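You operate a simulated robot arm through the tools that you are given. There is no shell and no other tool.

You run a simulated robot arm. Do the job below in one go: nothing can be reset, and whatever is moved stays where it is left.

## Task
Raise the brown book rest about two thirds up and lock it.
Fine: lift the orange bolster onto the blanket first; free the latch, raise the panel, then lock the latch again.
Where things are to end (x, y in the base frame): orange bolster within 0.06 m of [0.54, 0.11].

The check looks at the end state, three seconds after you hand in, the way a careful person would. Anything else that was tipped, shoved, dropped, spilled or broken makes it a failure. Flat cloth is picked up by pressing the open fingertips on it (5 to 10 N) and closing them slowly along it; thin cloth reads only 2 to 8 mm in the jaws.

## Robot
A 6-joint arm with a two-finger parallel gripper, fixed in place. Base frame: the origin is on the floor under the middle of its stand, x ahead of it, y to its left, z up; the work surface is at about z = 0.77. Readings come in m, rad, newtons and seconds.
With the tool pointing down near the work surface it reaches from about 0.26 to 0.68 m from the base axis. Its first joint turns from -1.152 to 1.152 rad. Payload 2.9 kg.
The tool frame sits at the grasp point between the pads (the TCP): z along the fingers, y along the line on which they close. The tips reach 0.03 m beyond it. The gripper opens to 0.11 m. The fingers are 0.02 m wide and 0.01 m thick; the gripper's body (0.048 by 0.112 m) begins 0.055 m behind the TCP.
Orientation is that of the tool frame in the base frame, as [roll, pitch, yaw] about the fixed x, y, z axes, in that order (R = Rz(yaw) Ry(pitch) Rx(roll)). With the fingers straight down and closing along the base's y, the tool's x points along the base's -x, its y along +y and its z along -z.

## Interface
- The arm moves only by the tool drive_tool. Its argument "motion" is text: rows parted by semicolons, each of 7 numbers parted by spaces: the shift along the tool's x, y, z in units of 50 mm (1.0 is 50 mm), then the turn, a rotation vector about the tool's x, y, z in units of 8 degrees (1.0 is 8 degrees), then the finger opening in m, from 0 to 0.11. In form: x y z ax ay az jaw; .... A call has 1 to 20 rows; each row shifts and turns the commanded pose from where the row before left it, along the tool's axes as they then stand. A call with a number of a shift or a turn outside -1 to 1 is refused whole. Each row takes 0.2 s and may step no farther than 0.05 m and 0.15 rad from the row before; otherwise, or with a gripper value out of range, the whole call is refused. Where a pose cannot be reached the arm comes as near as it can. A force on the tool above 50 N (or 10 N above the force at the start of the call, whichever is more), or a blocked arm, ends the call early, and 0.2 s more pass. Each finger travels about 0.108 m/s and halts on what it meets, pressing with about 37 N; the grip force reading is that of the motor and also rises with nothing between the fingers. The clock runs only during rows and for 0.2 s after the last one: add rows that do not move to give the fingers time. It gives the time, the measured TCP pose, the force on the tool (base axes), the opening and the grip force at its end, in the units of the frame above (readings bear some noise), with the torque about the TCP (base axes, N m) and any sound that the robot's microphone picked up, and new pictures: "show" is both (left out), scene, wrist or none.
- Cameras (640 x 400 px; columns grow to the right, rows downward): "scene" is fixed at [0.0908, 0.4437, 1.3855]; the picture's right is [-0.62, -0.78, 0.00], its down [-0.44, 0.35, -0.83] and it looks along [0.65, -0.51, -0.56] (base axes); focal length 323 px, centre (320, 200). "wrist" rides on the gripper at [0.072, 0.017, -0.103] in the tool frame; the picture's right is [-0.23, 0.97, 0.00], its down [-0.76, -0.18, -0.62] and it looks along [-0.61, -0.14, 0.78] (tool axes); focal length 222 px, centre (320, 200).
- measure_at(camera, pixels): for up to 12 pixels [column, row] of the newest picture of that camera ("zoom" is the newest enlarged one), the place [x, y, z] in the base frame of the surface seen there, good to about 0.003 m. It takes no simulated time.
- enlarge(camera, box): a new picture of the part [left, top, right, bottom] of that camera's present view, enlarged. It takes no simulated time.
- sign_off(): hands the job in; it is judged then, once.

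Unless the task says otherwise, let go and move clear before handing in.

The tools are called after "Call:" by a JSON object that holds its "method" and its "body". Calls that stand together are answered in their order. drive_tool: Moves the arm, as the interface text tells. Its arguments: {"type":"object","properties":{"motion":{"type":"string"},"show":{"type":"string","enum":["both","scene","wrist","none"]}},"required":["motion"]} The other tools are called the same way: measure_at (camera, pixels) gives the place of the surface under pixels of a picture; enlarge (camera, box) takes an enlarged picture of a part of a camera's view; sign_off () hands the job in.

At the start:

```text
time_s: 0.0
position: [0.4915, -0.1297, 1.1703]
tool_rot: [-3.141, 0.0, 3.141]
ft_force: [0.8, 0.9, 0.4]
torque: [-0.01, 0.03, 0.0]
gripper_width: 0.1101
gripper_force: 0.0
```

scene: 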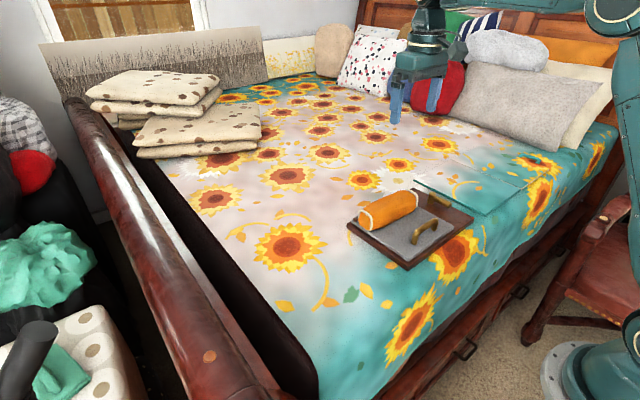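
wrist: 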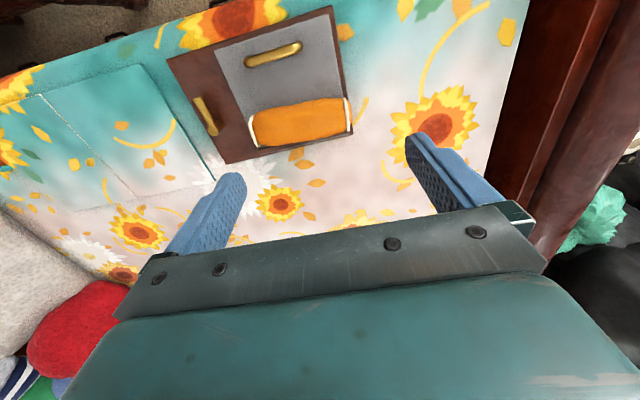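

The scene picture shows the brown book rest around (410,228) with an orange bolster at (388,210) on its grey panel, a handle at (423,232) and another brass piece at (438,198). I'll enlarge both views to understand the parts before moving.

Call:
{"method": "enlarge", "body": {"camera": "scene", "box": [330, 170, 490, 280]}}

Call:
{"method": "enlarge", "body": {"camera": "wrist", "box": [150, 0, 370, 180]}}

Call:
{"method": "measure_at", "body": {"camera": "scene", "pixels": [[388, 210], [365, 215], [413, 198], [423, 232], [438, 198], [350, 228], [408, 268], [472, 217], [415, 190], [400, 240], [330, 250], [340, 190]]}}

Call:
{"method": "measure_at", "body": {"camera": "wrist", "pixels": [[205, 117], [273, 54], [300, 120], [170, 60], [332, 8], [352, 152], [228, 160], [216, 52], [235, 145], [200, 100], [212, 130], [250, 63]]}}

```text
3.64 times, centred on (410, 225) of scene
```

zoom: 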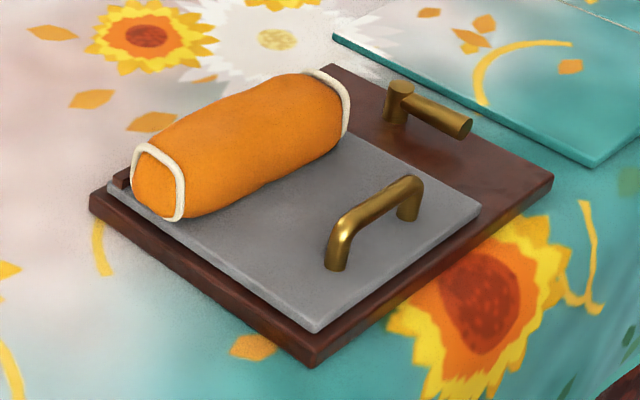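

```text
2.22 times, centred on (260, 90) of wrist
```

zoom: 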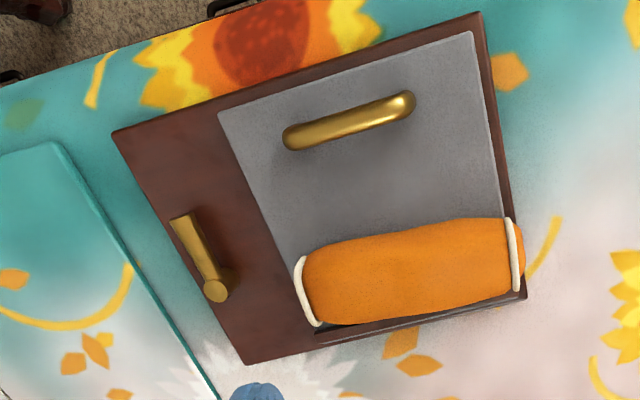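

```text
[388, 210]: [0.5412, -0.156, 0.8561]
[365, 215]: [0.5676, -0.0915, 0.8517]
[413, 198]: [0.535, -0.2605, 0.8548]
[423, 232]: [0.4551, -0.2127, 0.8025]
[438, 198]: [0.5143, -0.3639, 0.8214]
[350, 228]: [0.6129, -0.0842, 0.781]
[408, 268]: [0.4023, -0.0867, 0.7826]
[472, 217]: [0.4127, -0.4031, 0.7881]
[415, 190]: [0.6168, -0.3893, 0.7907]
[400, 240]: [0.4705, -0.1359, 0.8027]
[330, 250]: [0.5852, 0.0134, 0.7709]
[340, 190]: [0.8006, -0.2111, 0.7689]
```

```text
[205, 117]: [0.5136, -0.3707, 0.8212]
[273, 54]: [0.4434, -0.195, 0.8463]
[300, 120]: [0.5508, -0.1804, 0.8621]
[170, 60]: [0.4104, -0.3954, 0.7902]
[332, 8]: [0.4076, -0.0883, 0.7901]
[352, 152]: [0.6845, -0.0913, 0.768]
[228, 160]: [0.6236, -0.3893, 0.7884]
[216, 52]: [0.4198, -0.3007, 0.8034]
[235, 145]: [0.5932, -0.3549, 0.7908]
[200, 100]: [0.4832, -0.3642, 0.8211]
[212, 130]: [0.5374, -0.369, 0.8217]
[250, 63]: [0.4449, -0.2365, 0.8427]
```

The zooms show the bolster lying along y near the far (hinge-looking) edge of the grey panel, the brass handle bar at the near edge, and a post-and-lever latch on the right frame. I'll measure finer points in the wrist zoom.

Call:
{"method": "measure_at", "body": {"camera": "zoom", "pixels": [[410, 228], [410, 265], [410, 300], [415, 315], [310, 290], [515, 250], [180, 222], [215, 292], [205, 262], [293, 137], [405, 103], [350, 122]]}}

Call:
{"method": "measure_at", "body": {"camera": "zoom", "pixels": [[225, 118], [470, 38], [300, 250], [320, 332], [520, 297], [420, 326], [330, 335], [247, 360], [30, 160], [125, 270], [200, 380], [60, 145]]}}

```text
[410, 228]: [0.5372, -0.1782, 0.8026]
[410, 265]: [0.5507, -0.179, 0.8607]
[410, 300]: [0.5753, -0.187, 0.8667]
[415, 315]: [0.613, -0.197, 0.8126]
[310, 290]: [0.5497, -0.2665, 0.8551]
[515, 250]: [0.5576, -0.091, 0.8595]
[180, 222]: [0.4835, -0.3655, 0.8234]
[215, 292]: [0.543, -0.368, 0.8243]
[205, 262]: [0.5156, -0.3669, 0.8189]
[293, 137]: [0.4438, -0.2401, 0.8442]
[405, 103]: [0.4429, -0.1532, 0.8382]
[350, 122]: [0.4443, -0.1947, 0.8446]
```

```text
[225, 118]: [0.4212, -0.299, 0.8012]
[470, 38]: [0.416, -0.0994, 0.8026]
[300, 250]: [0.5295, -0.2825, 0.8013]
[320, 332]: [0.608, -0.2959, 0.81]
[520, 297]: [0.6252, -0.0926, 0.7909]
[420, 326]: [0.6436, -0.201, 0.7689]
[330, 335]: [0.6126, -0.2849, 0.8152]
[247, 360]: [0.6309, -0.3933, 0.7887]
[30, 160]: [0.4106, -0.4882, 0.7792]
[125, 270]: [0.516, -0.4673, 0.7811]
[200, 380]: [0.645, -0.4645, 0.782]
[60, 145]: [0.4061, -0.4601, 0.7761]
```

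The bolster spans about y −0.27…−0.09, centred near x 0.567, top z 0.867, with a ridge behind at x≈0.61. I'll move above it and turn the tool 90° so the fingers close along base x.

Call:
{"method": "drive_tool", "body": {"motion": "-0.255 -0.167 0.667 0 0 0 0.1; -0.255 -0.167 0.667 0 0 0 0.1; -0.255 -0.167 0.667 0 0 0 0.1; -0.255 -0.167 0.667 0 0 0 0.1; -0.255 -0.167 0.667 0 0 0 0.1; -0.255 -0.167 0.667 0 0 0 0.1; 0 0 0 0 0 1 0.1; 0 0 0 0 0 1 0.1; 0 0 0 0 0 1 0.1; 0 0 0 0 0 1 0.1; 0 0 0 0 0 1 0.1; 0 0 0 0 0 1 0.1; 0 0 0 0 0 1 0.1; 0 0 0 0 0 1 0.1; 0 0 0 0 0 1 0.1; 0 0 0 0 0 1 0.1; 0 0 0 0 0 1 0.1; 0 0 0 0 0 0.25 0.1"}}

```text
time_s: 3.8
position: [0.5684, -0.1791, 0.9698]
tool_rot: [-3.14, -0.001, 1.568]
ft_force: [0.4, 0.3, 0.1]
torque: [-0.03, 0.01, -0.01]
gripper_width: 0.1002
gripper_force: 0.0
```

scene: 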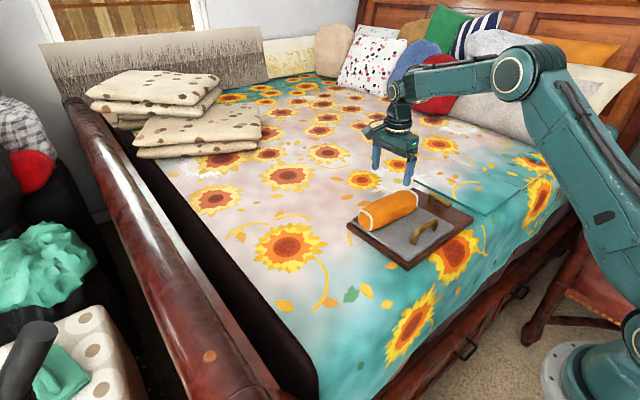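
wrist: 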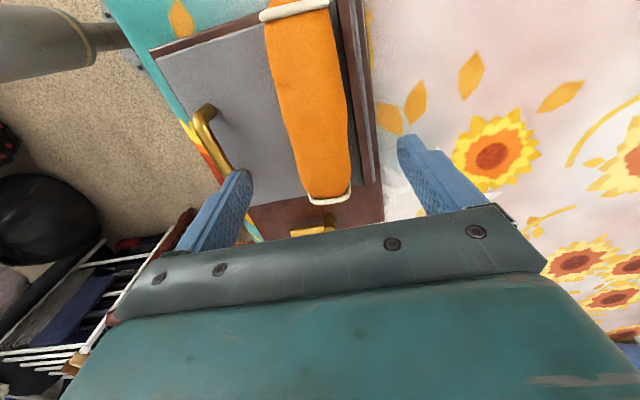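

The wrist picture shows the bolster running between the fingers from (295,10) to (330,200), with the ridge at its right. I'll measure its edges across x before descending.

Call:
{"method": "measure_at", "body": {"camera": "wrist", "pixels": [[275, 90], [285, 90], [300, 90], [315, 90], [330, 90], [340, 90], [348, 90], [360, 90], [370, 90], [345, 130], [300, 12], [325, 195]]}}

Call:
{"method": "enlarge", "body": {"camera": "wrist", "box": [140, 0, 400, 240]}}

```text
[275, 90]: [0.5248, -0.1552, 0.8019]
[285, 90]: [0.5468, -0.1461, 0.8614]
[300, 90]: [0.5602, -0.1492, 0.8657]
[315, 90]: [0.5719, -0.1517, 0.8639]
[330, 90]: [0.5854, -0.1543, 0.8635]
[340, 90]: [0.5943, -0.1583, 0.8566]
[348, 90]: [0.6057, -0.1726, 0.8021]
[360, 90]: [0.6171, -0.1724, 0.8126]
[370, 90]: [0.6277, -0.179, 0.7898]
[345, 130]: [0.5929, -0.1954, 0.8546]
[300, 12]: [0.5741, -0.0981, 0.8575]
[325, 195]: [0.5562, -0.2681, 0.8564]
```

```text
1.67 times, centred on (270, 120) of wrist
```

zoom: 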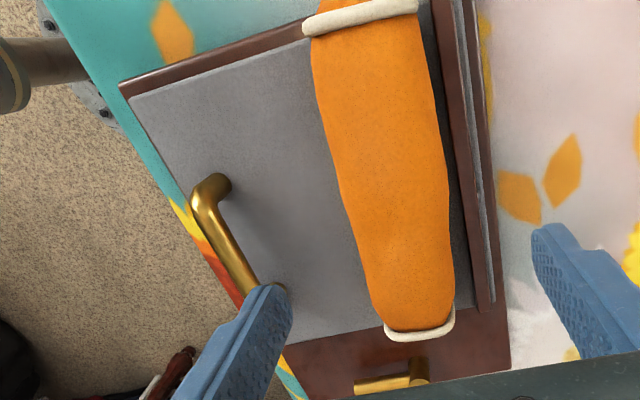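

The bolster is about 0.06 m wide and tilted ~6° (ends at x 0.574 and 0.556). I'll align yaw by 6°, descend to z≈0.85 and check before closing.

Call:
{"method": "drive_tool", "body": {"motion": "0 0 0 0 0 0.75 0.092; 0 -0.04 0.7 0 0 0 0.092; 0 0 0.7 0 0 0 0.092; 0 0 0.6 0 0 0 0.092; 0 0 0.4 0 0 0 0.092; 0 0 0 0 0 0 0.092"}}

```text
time_s: 5.2
position: [0.5679, -0.1794, 0.8499]
tool_rot: [-3.141, 0.0, 1.466]
ft_force: [-0.5, -0.2, 0.5]
torque: [-0.01, -0.01, 0.03]
gripper_width: 0.0921
gripper_force: 0.1
```

scene: 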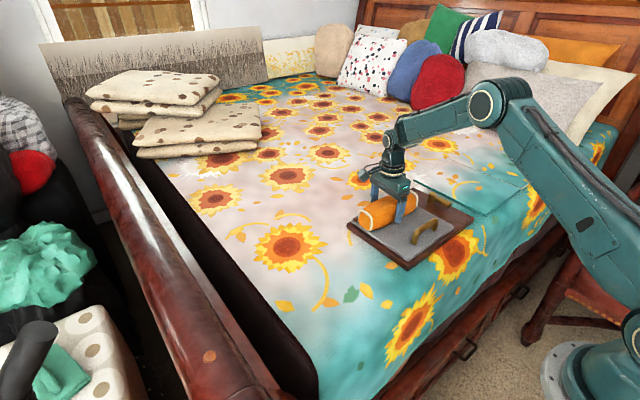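
wrist: 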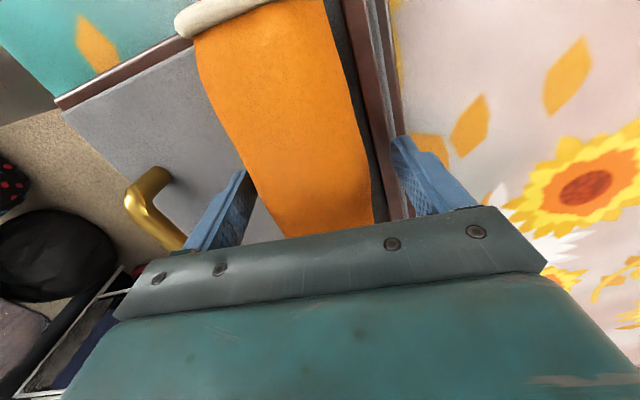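

The fingers straddle the bolster with no contact force. Closing now and waiting for the fingers to settle.

Call:
{"method": "drive_tool", "body": {"motion": "0 0 0 0 0 0 0.075; 0 0 0 0 0 0 0.06; 0 0 0 0 0 0 0.045; 0 0 0 0 0 0 0.04; 0 0 0 0 0 0 0.04", "show": "wrist"}}

```text
time_s: 6.4
position: [0.5674, -0.178, 0.8507]
tool_rot: [3.141, 0.0, 1.467]
ft_force: [0.3, 0.2, -0.3]
torque: [-0.03, -0.03, -0.03]
gripper_width: 0.0664
gripper_force: 36.8
```

wrist: 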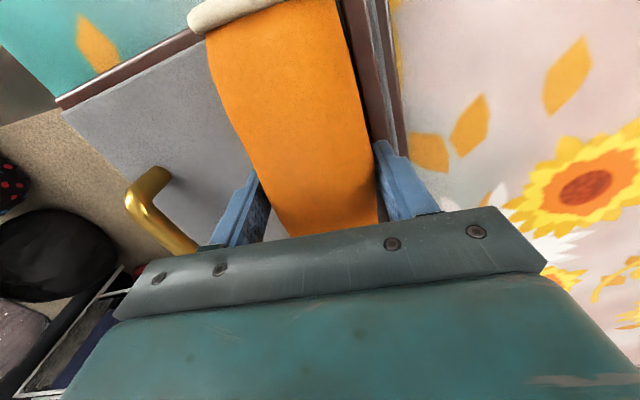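

The jaw halted at 0.066 m with 37 N, so the bolster is held. I'll lift straight up slowly.

Call:
{"method": "drive_tool", "body": {"motion": "0 0 -0.2 0 0 0 0.04; 0 0 -0.4 0 0 0 0.04; 0 0 -0.6 0 0 0 0.04; 0 0 -0.6 0 0 0 0.04; 0 0 -0.6 0 0 0 0.04; 0 0 0 0 0 0 0.04"}}

```text
time_s: 7.8
position: [0.5672, -0.1793, 0.9716]
tool_rot: [3.141, 0.0, 1.465]
ft_force: [0.1, 0.7, -0.7]
torque: [-0.02, 0.04, 0.06]
gripper_width: 0.0666
gripper_force: 37.3
```

scene: 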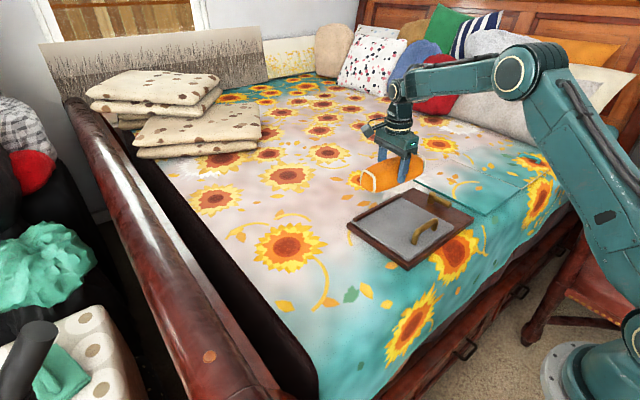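
wrist: 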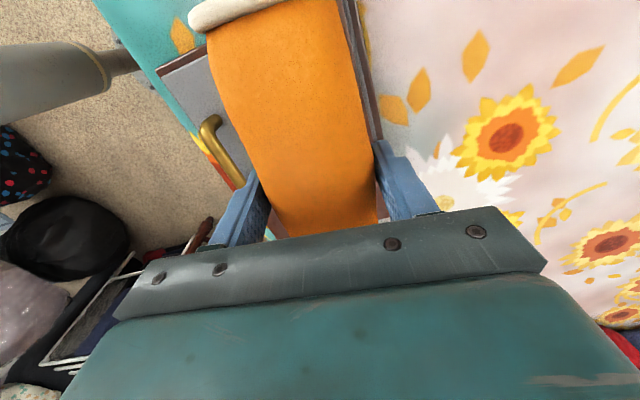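

The bolster is in the air and the panel is clear; panel did not lift. I'll measure the blanket around the target pixel (313,278) and carry the bolster across.

Call:
{"method": "measure_at", "body": {"camera": "scene", "pixels": [[313, 278], [290, 300], [340, 258], [325, 290], [300, 265], [270, 318]]}}

Call:
{"method": "drive_tool", "body": {"motion": "0.4 -0.08 0 0 0 0 0.04; 0.813 -0.163 0 0 0 0 0.04; 0.813 -0.163 0 0 0 0 0.04; 0.813 -0.163 0 0 0 0 0.04; 0.813 -0.163 0 0 0 0 0.04; 0.813 -0.163 0 0 0 0 0.04; 0.813 -0.163 0 0 0 0 0.04; 0.412 -0.082 0 0 0 0 0.04; 0 0 0 0 0 0 0.04"}}

```text
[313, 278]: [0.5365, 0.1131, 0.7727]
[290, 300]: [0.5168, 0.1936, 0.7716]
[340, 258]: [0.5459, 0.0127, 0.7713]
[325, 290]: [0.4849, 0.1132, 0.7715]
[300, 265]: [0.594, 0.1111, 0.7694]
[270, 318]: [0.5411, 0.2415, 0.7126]
```

```text
time_s: 9.8
position: [0.5384, 0.1072, 0.9682]
tool_rot: [3.14, -0.001, 1.465]
ft_force: [0.4, 1.1, -1.3]
torque: [0.03, -0.03, 0.0]
gripper_width: 0.0664
gripper_force: 36.9
```

scene: 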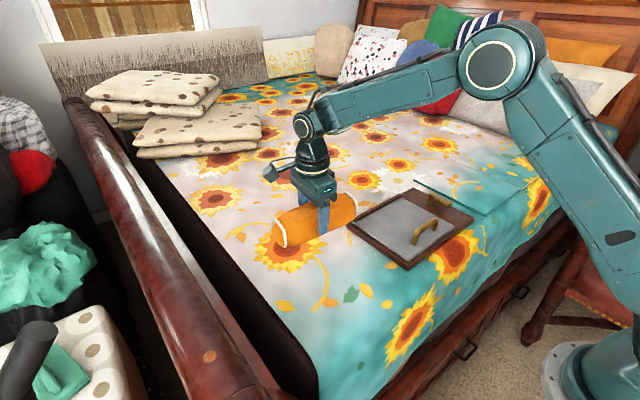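
wrist: 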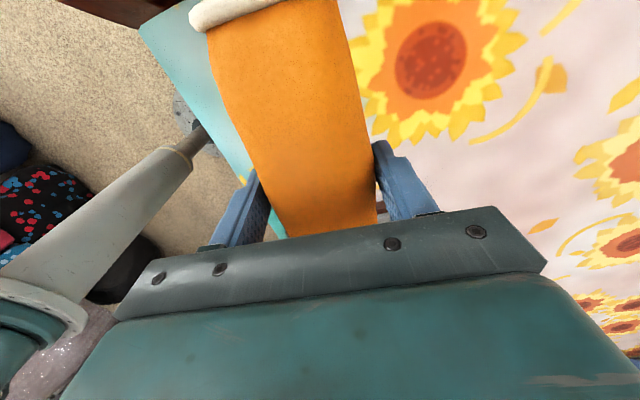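

The bolster hangs over the target; the blanket there is at z≈0.771, and it drops off past y≈0.22, so I'll bias toward y≈0.09 and lower it to just above the blanket.

Call:
{"method": "drive_tool", "body": {"motion": "-0.34 0 0.3 0 0 0 0.04; 0 0 0.7 0 0 0 0.04; 0 0 0.7 0 0 0 0.04; 0 0 0.6 0 0 0 0.04; 0 0 0.4 0 0 0 0.04; 0 0 0.15 0 0 0 0.04; 0 0 0 0 0 0 0.04"}}

```text
time_s: 11.4
position: [0.5371, 0.0932, 0.8259]
tool_rot: [3.14, 0.001, 1.466]
ft_force: [0.4, 0.5, -2.1]
torque: [0.02, -0.01, -0.03]
gripper_width: 0.0661
gripper_force: 37.0
```

scene: 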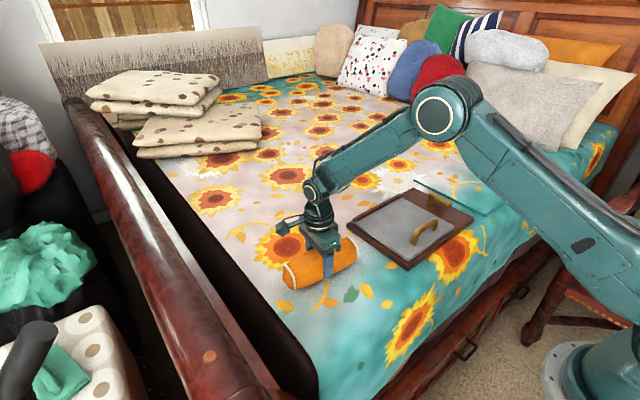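
wrist: 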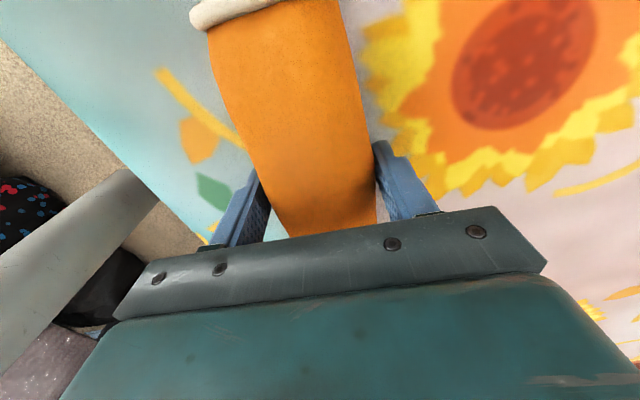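

Still free, force near zero. I'll step down about 1 cm in small steps, watching for contact.

Call:
{"method": "drive_tool", "body": {"motion": "0 0 0.05 0 0 0 0.04; 0 0 0.05 0 0 0 0.04; 0 0 0.04 0 0 0 0.04; 0 0 0 0 0 0 0.04", "show": "none"}}

```text
time_s: 12.4
position: [0.5375, 0.0931, 0.8201]
tool_rot: [-3.141, 0.001, 1.468]
ft_force: [0.2, -0.8, -1.0]
torque: [0.0, 0.01, 0.01]
gripper_width: 0.0659
gripper_force: 37.3
```

Call:
{"method": "drive_tool", "body": {"motion": "0 0 0.03 0 0 0 0.04; 0 0 0.03 0 0 0 0.04; 0 0 0 0 0 0 0.04", "show": "none"}}

```text
time_s: 13.2
position: [0.5384, 0.0925, 0.8169]
tool_rot: [3.141, 0.0, 1.467]
ft_force: [0.1, -0.3, -1.0]
torque: [0.0, 0.0, 0.0]
gripper_width: 0.0659
gripper_force: 37.1
```

No contact yet (fz about −1 N). I'll take a few more 1.5 mm steps.

Call:
{"method": "drive_tool", "body": {"motion": "0 0 0.03 0 0 0 0.04; 0 0 0.03 0 0 0 0.04; 0 0 0 0 0 0 0.04"}}

```text
time_s: 14.0
position: [0.5399, 0.0929, 0.8167]
tool_rot: [3.138, 0.002, 1.465]
ft_force: [-14.0, -9.5, 37.7]
torque: [-0.1, 1.0, 0.46]
gripper_width: 0.0661
gripper_force: 36.8
```

scene: 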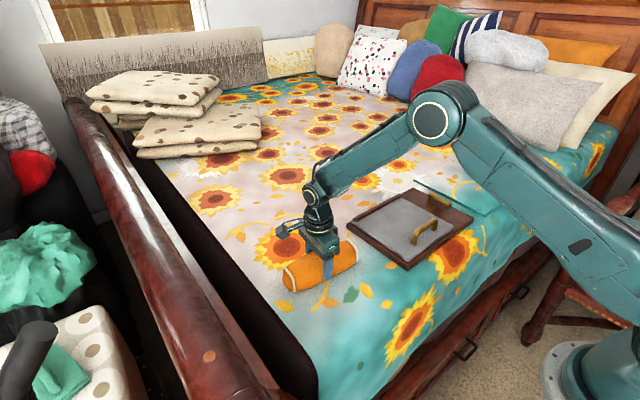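
wrist: 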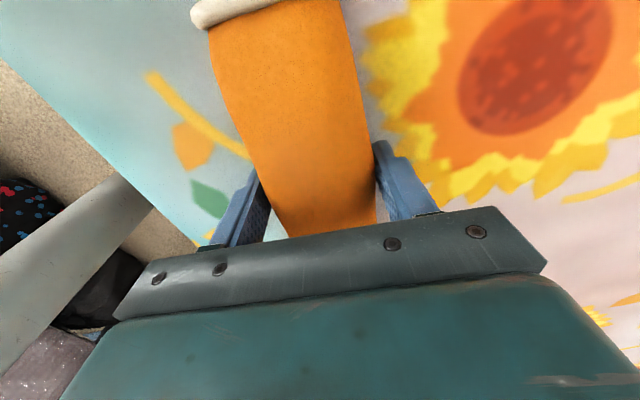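

Contact: fz jumped to 38 N, so the bolster is on the blanket. I'll back off 2 mm and open gradually.

Call:
{"method": "drive_tool", "body": {"motion": "0 0 -0.04 0 0 0 0.04; 0 0 0 0 0 0 0.04", "show": "none"}}

```text
time_s: 14.6
position: [0.5383, 0.093, 0.8159]
tool_rot: [3.14, 0.002, 1.466]
ft_force: [-2.6, -6.4, 19.0]
torque: [-0.02, 0.36, 0.18]
gripper_width: 0.066
gripper_force: 36.8
```

Call:
{"method": "drive_tool", "body": {"motion": "0 0 -0.03 0 0 0 0.04; 0 0 0 0 0 0 0.04; 0 0 0 0 0 0 0.068; 0 0 0 0 0 0 0.072; 0 0 0 0 0 0 0.08; 0 0 0 0 0 0 0.09; 0 0 0 0 0 0 0.1; 0 0 0 0 0 0 0.1"}}

```text
time_s: 16.4
position: [0.5389, 0.0934, 0.817]
tool_rot: [3.141, 0.0, 1.465]
ft_force: [-0.2, 0.7, 0.3]
torque: [-0.02, -0.01, 0.01]
gripper_width: 0.1003
gripper_force: 0.1
```

scene: 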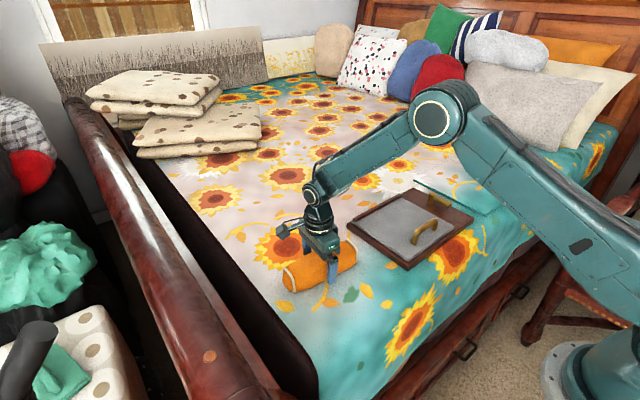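
wrist: 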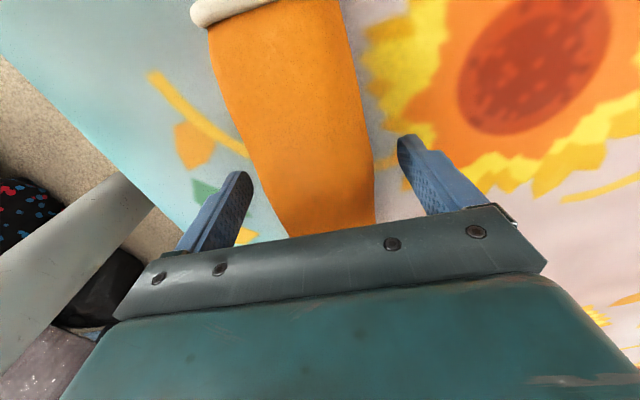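

The fingers opened to 0.10 m and the bolster stayed put. I'll rise clear of it and check that it rests still.

Call:
{"method": "drive_tool", "body": {"motion": "0 0 -0.3 0 0 0 0.1; 0 0 -0.6 0 0 0 0.1; 0 0 -0.8 0 0 0 0.1; 0 0 -0.9 0 0 0 0.1; 0 0 -0.9 0 0 0 0.1; 0 0 -0.5 0 0 0 0.1; 0 0 0 0 0 0 0.1"}}

```text
time_s: 18.0
position: [0.5369, 0.0931, 1.017]
tool_rot: [-3.141, 0.001, 1.467]
ft_force: [-0.5, 0.6, 0.4]
torque: [0.01, -0.01, 0.02]
gripper_width: 0.0999
gripper_force: 0.1
```

scene: 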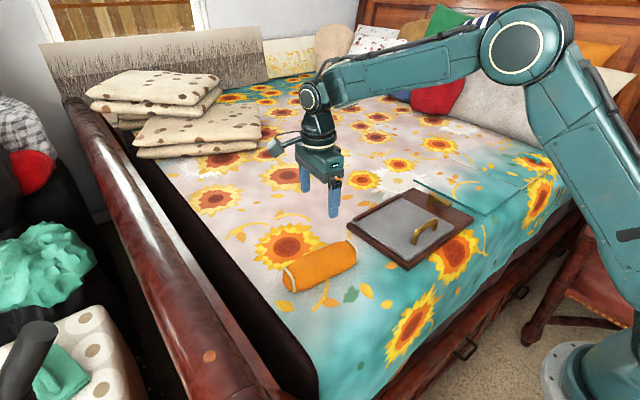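
wrist: 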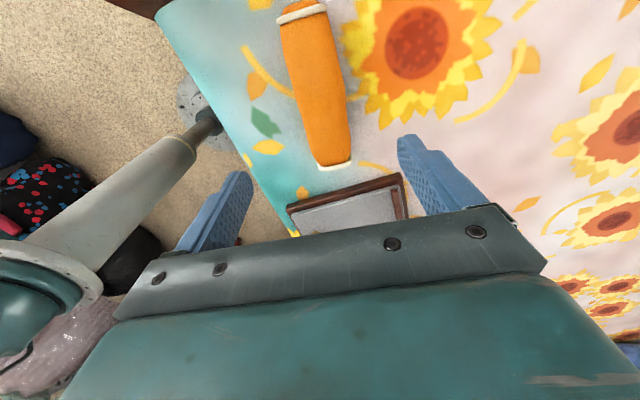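

The bolster rests on the blanket around (319,266). Now I'll study the cleared book rest and its latch closely.

Call:
{"method": "enlarge", "body": {"camera": "scene", "box": [390, 170, 490, 240]}}

Call:
{"method": "measure_at", "body": {"camera": "scene", "pixels": [[319, 266], [295, 275], [345, 252], [355, 224], [385, 205], [412, 189]]}}

Call:
{"method": "enlarge", "body": {"camera": "scene", "box": [340, 180, 440, 250]}}

```text
5.71 times, centred on (440, 205) of scene
```

zoom: 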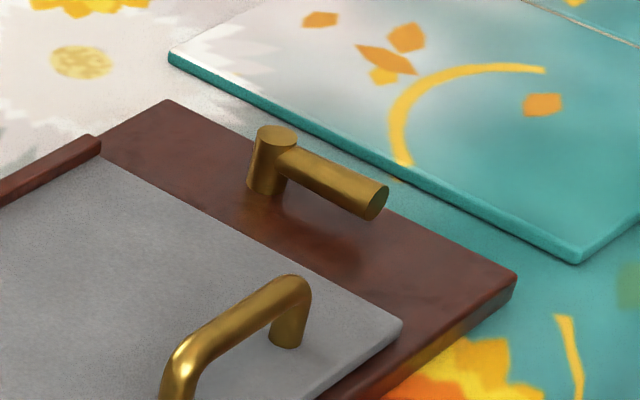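

```text
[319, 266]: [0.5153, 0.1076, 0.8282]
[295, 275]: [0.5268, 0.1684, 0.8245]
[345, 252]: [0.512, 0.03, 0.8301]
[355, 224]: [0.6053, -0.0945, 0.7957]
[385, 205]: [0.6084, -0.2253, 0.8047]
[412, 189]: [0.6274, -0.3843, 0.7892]
```

```text
5.71 times, centred on (390, 215) of scene
```

zoom: 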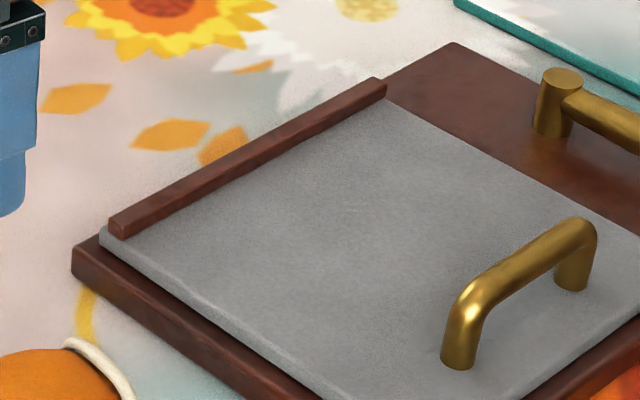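

The zoom shows the latch as a vertical post near (0.545,−0.37) with a horizontal arm toward −x at z≈0.82, and a brown ridge along the panel's far edge, so the hinge is on the far side. I'll turn the tool back so the fingers close along y, then move above the latch.

Call:
{"method": "drive_tool", "body": {"motion": "0 0 0 0 0 -1 0.06; 0 0 0 0 0 -1 0.06; 0 0 0 0 0 -1 0.06; 0 0 0 0 0 -1 0.06; 0 0 0 0 0 -1 0.06; 0 0 0 0 0 -1 0.06; 0 0 0 0 0 -1 0.06; 0 0 0 0 0 -1 0.06; 0 0 0 0 0 -1 0.06; 0 0 0 0 0 -1 0.06; 0 0 0 0 0 -1 0.06; 0 0 0 0 0 -1 0.06", "show": "none"}}

Call:
{"method": "drive_tool", "body": {"motion": "0.084 -0.926 0 0 0 0 0.06; 0.084 -0.926 0 0 0 0 0.06; 0.084 -0.926 0 0 0 0 0.06; 0.084 -0.926 0 0 0 0 0.06; 0.084 -0.926 0 0 0 0 0.06; 0.084 -0.926 0 0 0 0 0.06; 0.084 -0.926 0 0 0 0 0.06; 0.084 -0.926 0 0 0 0 0.06; 0.084 -0.926 0 0 0 0 0.06; 0.084 -0.926 0 0 0 0 0.06; 0 0 0 0 0 0 0.06"}}

```text
time_s: 20.6
position: [0.5382, 0.0925, 1.017]
tool_rot: [-3.141, 0.001, -3.14]
ft_force: [0.4, -1.3, 0.2]
torque: [-0.01, 0.01, 0.0]
gripper_width: 0.0597
gripper_force: 0.0
```

```text
time_s: 23.0
position: [0.4976, -0.3707, 1.0188]
tool_rot: [-3.14, 0.0, -3.141]
ft_force: [0.3, 0.4, -0.3]
torque: [0.02, 0.01, 0.0]
gripper_width: 0.0601
gripper_force: 0.1
```

scene: 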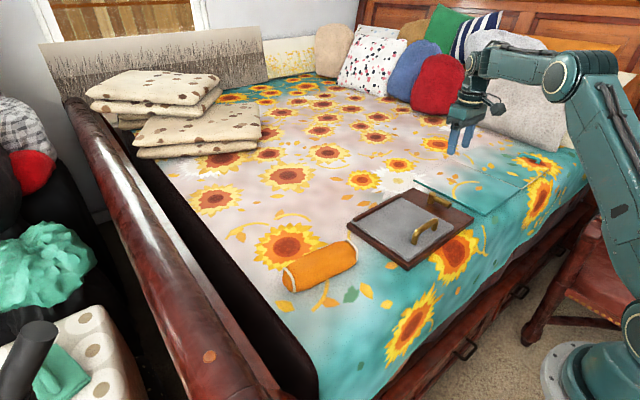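
wrist: 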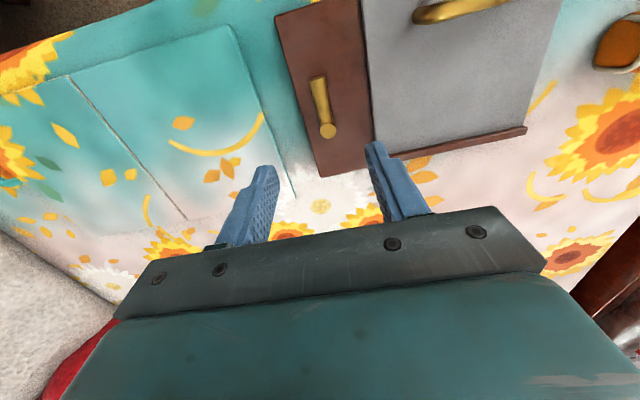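

Now above the latch; the wrist picture shows it at about (322,110). I'll enlarge and measure the post and arm.

Call:
{"method": "enlarge", "body": {"camera": "wrist", "box": [250, 40, 410, 160]}}

Call:
{"method": "measure_at", "body": {"camera": "wrist", "pixels": [[317, 80], [319, 90], [322, 105], [325, 120], [328, 131], [312, 90], [326, 90], [328, 138], [365, 140], [374, 152], [300, 100], [345, 100]]}}

```text
3.33 times, centred on (330, 100) of wrist
```

zoom: 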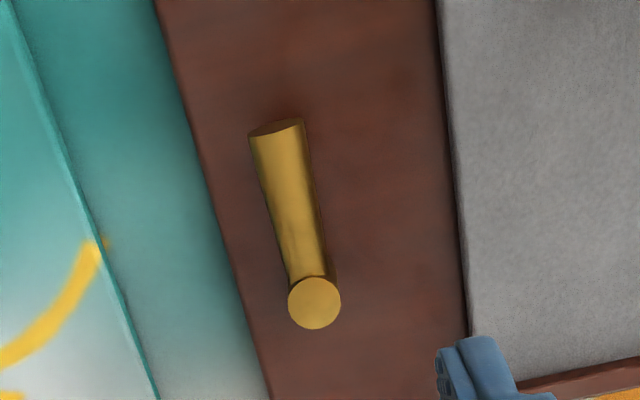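

```text
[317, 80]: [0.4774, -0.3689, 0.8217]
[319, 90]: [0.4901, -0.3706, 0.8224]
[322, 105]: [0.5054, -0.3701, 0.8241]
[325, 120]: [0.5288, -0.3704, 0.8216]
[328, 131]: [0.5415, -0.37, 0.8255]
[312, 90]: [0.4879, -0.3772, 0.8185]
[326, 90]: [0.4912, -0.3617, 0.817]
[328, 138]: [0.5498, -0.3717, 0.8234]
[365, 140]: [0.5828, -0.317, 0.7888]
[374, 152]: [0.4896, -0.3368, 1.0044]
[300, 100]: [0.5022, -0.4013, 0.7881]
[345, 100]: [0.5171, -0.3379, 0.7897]
```

The arm lies along x at y≈−0.370 (x 0.475–0.537, top z 0.823), the post at (0.545,−0.371). I'll descend with the fingers open around the arm, not gripping it, stopping just above first.

Call:
{"method": "drive_tool", "body": {"motion": "0.03 0 0.8 0 0 0 0.045; 0.03 0 0.8 0 0 0 0.045; 0.03 0 0.8 0 0 0 0.045; 0.02 0 0.7 0 0 0 0.045; 0 0 0.3 0 0 0 0.045; 0 0 0 0 0 0 0.045"}}

```text
time_s: 24.4
position: [0.4914, -0.3691, 0.8469]
tool_rot: [-3.141, 0.0, 3.139]
ft_force: [0.2, -0.1, -0.3]
torque: [0.0, 0.01, 0.0]
gripper_width: 0.0448
gripper_force: 0.0
```

scene: 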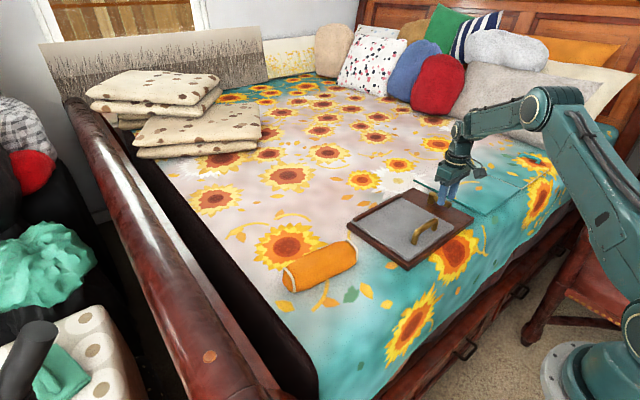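
wrist: 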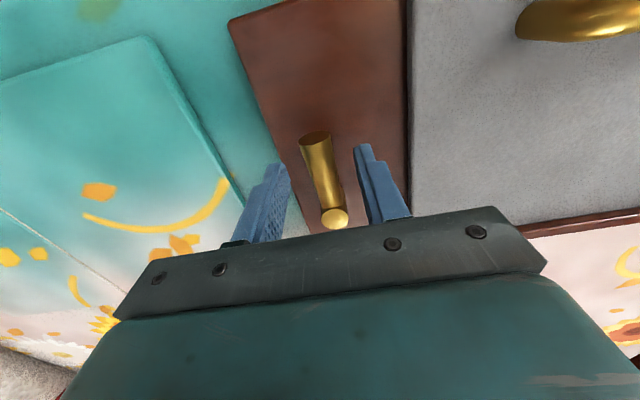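

The fingers sit either side of the arm at (322,170). I'll go down 12 mm and narrow the gap to about 0.026 m.

Call:
{"method": "drive_tool", "body": {"motion": "0 0 0.12 0 0 0 0.045; 0 0 0.12 0 0 0 0.045; 0 0 0 0 0 0 0.032; 0 0 0 0 0 0 0.026; 0 0 0 0 0 0 0.026", "show": "wrist"}}

```text
time_s: 25.6
position: [0.4913, -0.3711, 0.8353]
tool_rot: [3.14, 0.0, 3.141]
ft_force: [-0.2, 0.1, -0.3]
torque: [0.0, -0.03, -0.01]
gripper_width: 0.0259
gripper_force: 0.1
```

wrist: 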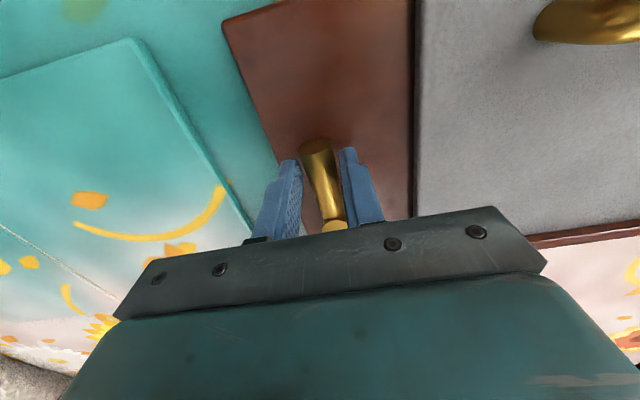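

No contact yet, with about 5 mm slack on each side. I'll test the +y direction with small pushes and read the force.

Call:
{"method": "drive_tool", "body": {"motion": "0 0.06 0 0 0 0 0.026; 0 0.04 0 0 0 0 0.026; 0 0.02 0 0 0 0 0.026; 0 0 0 0 0 0 0.026", "show": "none"}}

```text
time_s: 26.6
position: [0.4901, -0.3639, 0.8361]
tool_rot: [-3.139, 0.0, 3.141]
ft_force: [1.7, -8.8, -1.5]
torque: [-0.18, -0.15, 0.07]
gripper_width: 0.0303
gripper_force: 4.5
```

Force reached −8.8 N and a finger was pushed back while the arm did not move, so +y looks like a stop. I'll back off and test −y.

Call:
{"method": "drive_tool", "body": {"motion": "0 -0.12 0 0 0 0 0.026; 0 -0.06 0 0 0 0 0.026; 0 -0.04 0 0 0 0 0.026; 0 -0.02 0 0 0 0 0.026; 0 0 0 0 0 0 0.026"}}

```text
time_s: 27.8
position: [0.4904, -0.3773, 0.8371]
tool_rot: [3.141, 0.0, -3.141]
ft_force: [-0.8, 1.9, -0.6]
torque: [0.0, 0.04, 0.04]
gripper_width: 0.0268
gripper_force: 1.0
```

scene: 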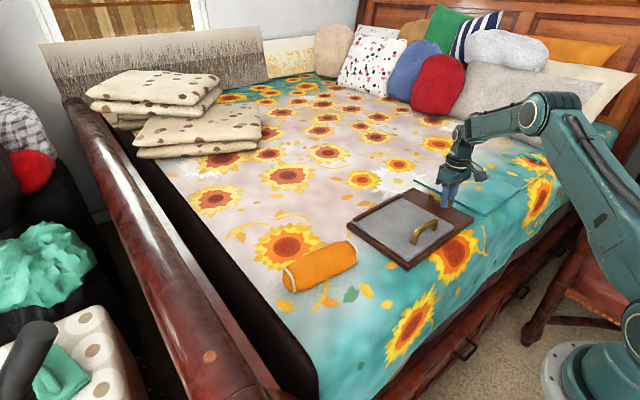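
wrist: 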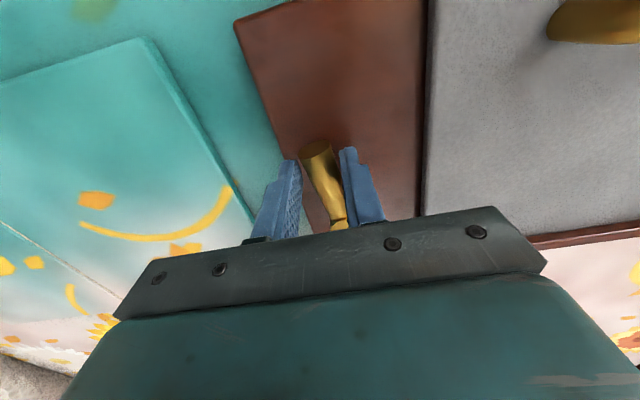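

Only 1.9 N in the −y direction and the arm seems to be giving. I'll push a bit further to −y and compare.

Call:
{"method": "drive_tool", "body": {"motion": "0 -0.05 0 0 0 0 0.026; 0 -0.05 0 0 0 0 0.026; 0 -0.05 0 0 0 0 0.026; 0 0 0 0 0 0 0.026", "show": "wrist"}}

```text
time_s: 28.8
position: [0.491, -0.3847, 0.8353]
tool_rot: [3.141, 0.001, 3.141]
ft_force: [-1.1, 0.2, 0.4]
torque: [-0.02, 0.01, 0.0]
gripper_width: 0.0261
gripper_force: 0.5
```

wrist: 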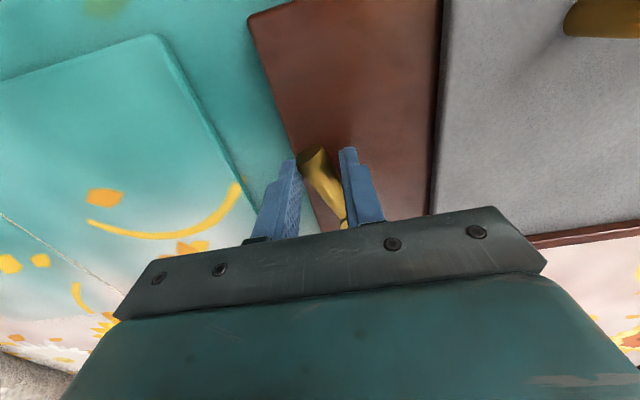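

The arm turns freely toward −y (force under 1 N), so that is the freeing direction. I'll align the tool with the arm, move a little closer to the post, and sweep along the arc.

Call:
{"method": "drive_tool", "body": {"motion": "0 0 0 0 0 -0.9 0.026; 0 0 0 0 0 -0.85 0.026; -0.14 0 0 0 0 0 0.026; -0.13 0 0 0 0 0 0.026; -0.008 -0.117 0 0 0 -1 0.026; -0.008 -0.117 0 0 0 -1 0.026; -0.008 -0.117 0 0 0 -1 0.026; 0 0 0 0 0 0 0.026"}}

```text
time_s: 30.6
position: [0.511, -0.3965, 0.835]
tool_rot: [-3.141, 0.001, -2.476]
ft_force: [-0.1, 0.7, 0.3]
torque: [0.0, 0.03, -0.01]
gripper_width: 0.0264
gripper_force: 0.7
```

scene: 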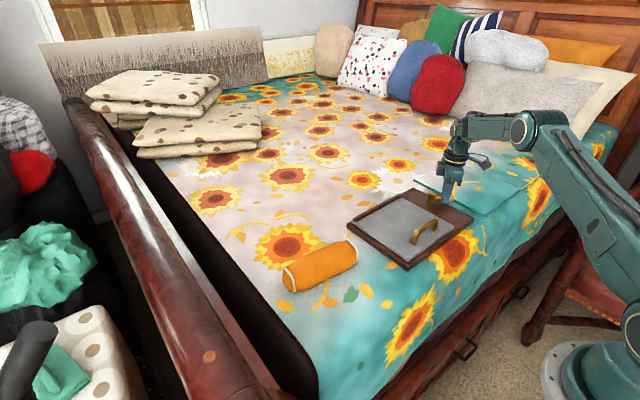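
wrist: 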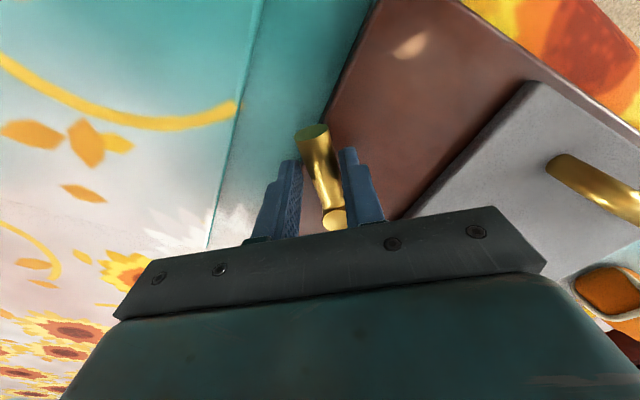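

The arm has turned to about 35° with negligible force. Continuing the sweep.

Call:
{"method": "drive_tool", "body": {"motion": "-0.008 -0.117 0 0 0 -1 0.026; -0.008 -0.117 0 0 0 -1 0.026; -0.008 -0.117 0 0 0 -1 0.026; -0.008 -0.117 0 0 0 -1 0.026; 0 0 0 0 0 0 0.026"}}

```text
time_s: 31.8
position: [0.5311, -0.4112, 0.8353]
tool_rot: [3.141, 0.0, -1.917]
ft_force: [-0.7, -1.1, 0.3]
torque: [0.0, 0.01, 0.02]
gripper_width: 0.0263
gripper_force: 0.2
```

scene: 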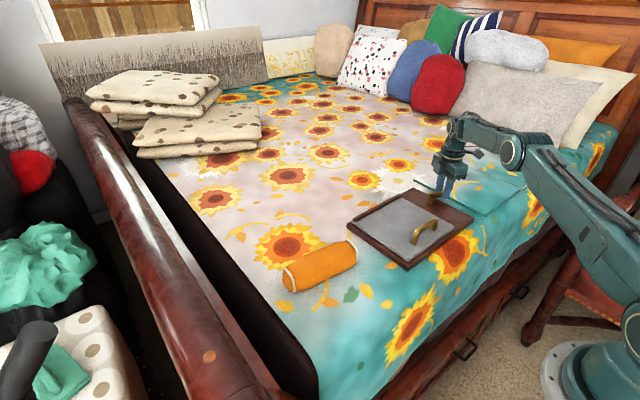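
wrist: 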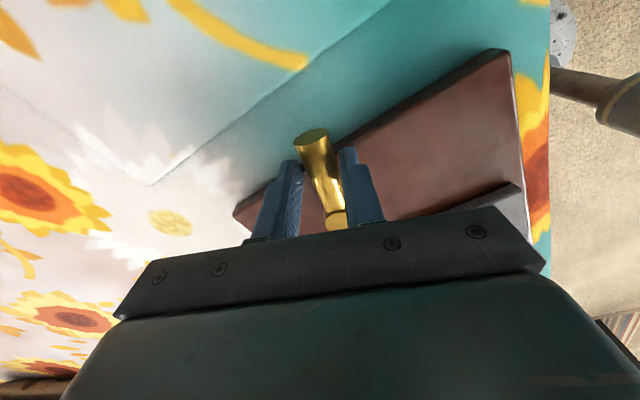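

Around 66–70° now, still free. Continue in smaller steps to find the end stop.

Call:
{"method": "drive_tool", "body": {"motion": "-0.008 -0.117 0 0 0 -1 0.026; -0.008 -0.117 0 0 0 -1 0.026; 0 0 0 0 0 0 0.026", "show": "wrist"}}

```text
time_s: 32.6
position: [0.5418, -0.4134, 0.8357]
tool_rot: [3.141, 0.001, -1.639]
ft_force: [0.2, 0.9, -0.4]
torque: [0.03, 0.0, -0.04]
gripper_width: 0.0259
gripper_force: 0.1
```

wrist: 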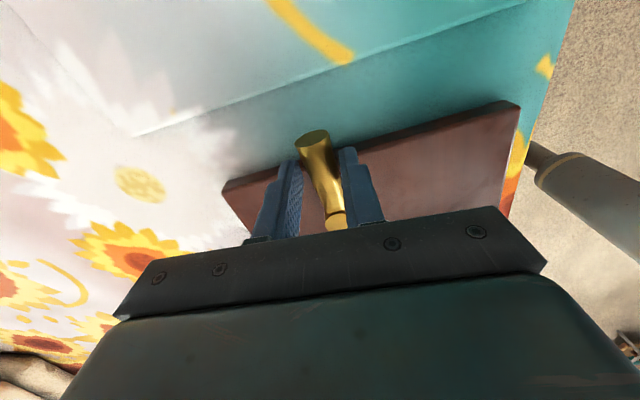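

At about 80–86° with no stop yet. One more step at a time.

Call:
{"method": "drive_tool", "body": {"motion": "-0.004 -0.058 0 0 0 -0.5 0.026; -0.004 -0.058 0 0 0 -0.5 0.026; 0 0 0 0 0 0 0.026", "show": "wrist"}}

```text
time_s: 33.4
position: [0.5443, -0.4099, 0.8361]
tool_rot: [3.14, 0.0, -1.502]
ft_force: [-5.2, -1.9, 0.7]
torque: [-0.08, 0.17, -0.02]
gripper_width: 0.0285
gripper_force: 2.9
out of reach, approached as far as the arm can: row 2
```

wrist: 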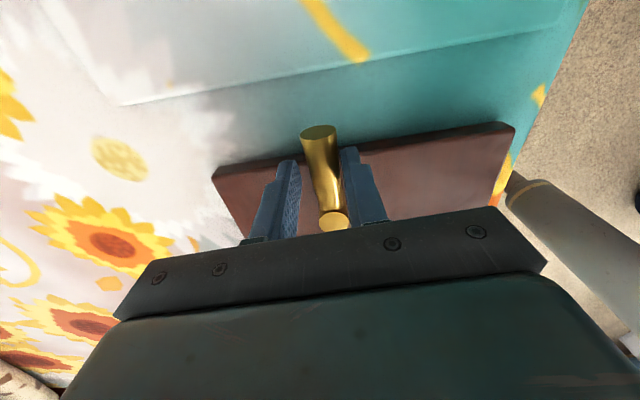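

The force rose to −5 N and the finger was pushed back, so the lever is at its other stop (~90°). I'll back off a few degrees and rise straight up to inspect.

Call:
{"method": "drive_tool", "body": {"motion": "0.004 0.04 0 0 0 0.4 0.026; 0 0 0 0 0 0 0.034; 0 0 -0.3 0 0 0 0.034; 0 0 -0.6 0 0 0 0.034; 0 0 -0.8 0 0 0 0.034; 0 0 -0.8 0 0 0 0.034; 0 0 0 0 0 0 0.034"}}

```text
time_s: 35.0
position: [0.535, -0.4074, 0.9522]
tool_rot: [3.142, 0.001, -1.557]
ft_force: [-0.2, -0.4, 0.3]
torque: [0.03, 0.02, 0.0]
gripper_width: 0.0341
gripper_force: 0.2
out of reach, approached as far as the arm can: row 6
```

scene: 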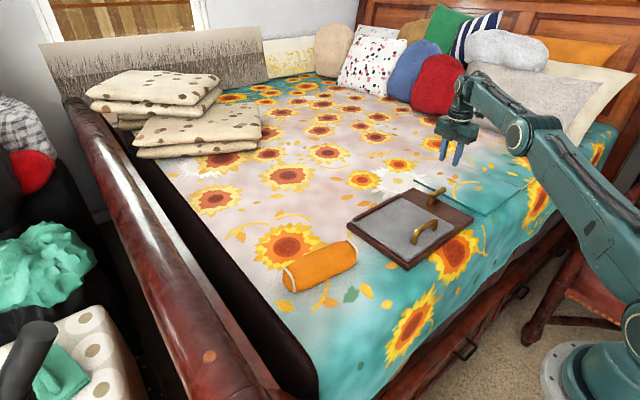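
wrist: 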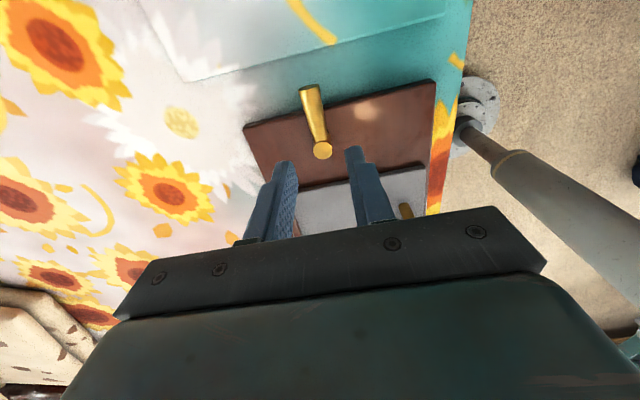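

The lever now points toward −y ((311,95) in the wrist picture, post at (322,150)). I'll measure it, and inspect the frame in zoom.

Call:
{"method": "measure_at", "body": {"camera": "wrist", "pixels": [[309, 92], [312, 105], [317, 125], [322, 150], [246, 127], [434, 82], [290, 190]]}}

Call:
{"method": "enlarge", "body": {"camera": "scene", "box": [340, 170, 490, 280]}}

```text
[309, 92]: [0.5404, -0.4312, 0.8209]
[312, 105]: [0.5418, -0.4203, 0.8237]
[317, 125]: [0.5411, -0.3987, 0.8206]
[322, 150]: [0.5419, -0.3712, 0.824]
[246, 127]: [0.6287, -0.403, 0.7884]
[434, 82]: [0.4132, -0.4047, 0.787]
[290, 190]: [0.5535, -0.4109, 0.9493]
```

```text
3.64 times, centred on (415, 225) of scene
```

zoom: 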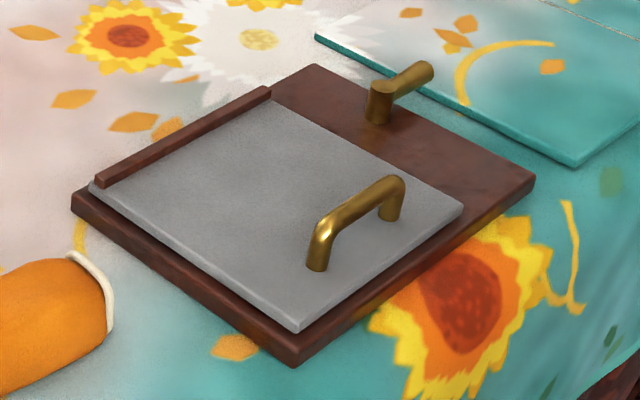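

The lever now points to −y (tip at (0.540,−0.431)) and the base corners are unmoved. Next I'll go above the handle bar (x≈0.4435, y≈−0.197), already oriented to close along x.

Call:
{"method": "drive_tool", "body": {"motion": "-0.84 0.366 0 0 0 0.1 0.05; -0.84 0.366 0 0 0 0 0.05; -0.84 0.366 0 0 0 0 0.05; -0.84 0.366 0 0 0 0 0.05; -0.84 0.366 0 0 0 0 0.05; 0 0 0 0 0 0 0.05"}}

```text
time_s: 36.4
position: [0.443, -0.1952, 0.9508]
tool_rot: [3.141, 0.001, -1.571]
ft_force: [0.0, 0.7, -0.5]
torque: [-0.01, 0.01, 0.01]
gripper_width: 0.0502
gripper_force: 0.0
```

scene: 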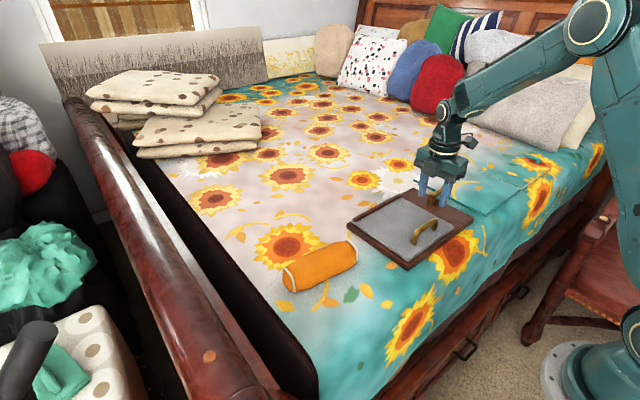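
wrist: 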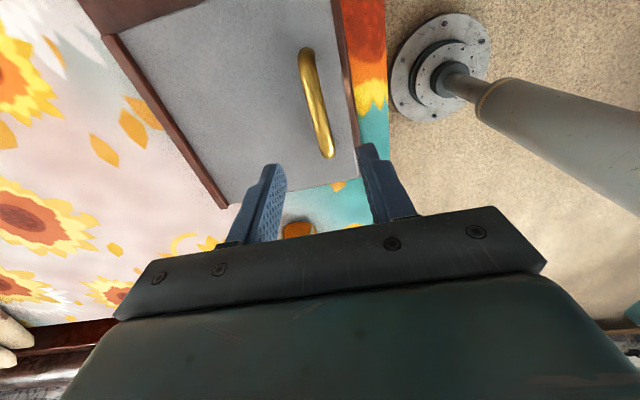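

The pose is as wanted; the handle bar runs from (305,55) to (327,152) in the wrist picture. I'll measure the bar and the far ridge precisely.

Call:
{"method": "measure_at", "body": {"camera": "wrist", "pixels": [[303, 55], [308, 75], [314, 100], [320, 125], [326, 150], [308, 100], [320, 100], [105, 40], [220, 205], [335, 40], [357, 160], [230, 100]]}}

Call:
{"method": "enlarge", "body": {"camera": "wrist", "box": [80, 0, 380, 220]}}

```text
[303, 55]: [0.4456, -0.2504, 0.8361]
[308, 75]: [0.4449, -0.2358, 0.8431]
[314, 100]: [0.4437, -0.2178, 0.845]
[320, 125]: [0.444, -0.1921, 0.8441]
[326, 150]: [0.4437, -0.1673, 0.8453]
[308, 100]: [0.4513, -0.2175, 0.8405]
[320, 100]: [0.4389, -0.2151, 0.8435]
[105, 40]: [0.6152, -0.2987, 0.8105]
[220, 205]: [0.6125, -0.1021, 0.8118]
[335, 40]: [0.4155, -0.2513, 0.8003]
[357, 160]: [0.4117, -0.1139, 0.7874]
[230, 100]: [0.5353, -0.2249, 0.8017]
```

```text
1.82 times, centred on (230, 110) of wrist
```

zoom: 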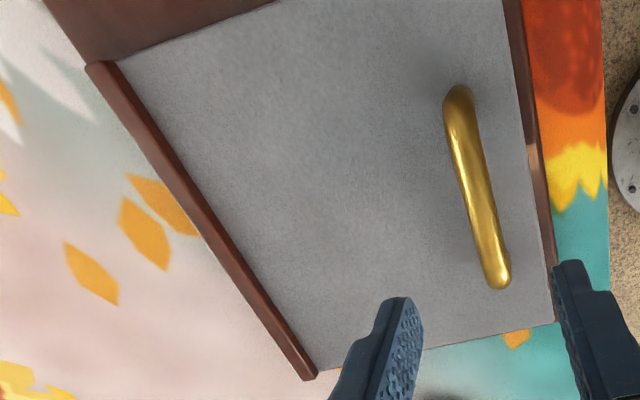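

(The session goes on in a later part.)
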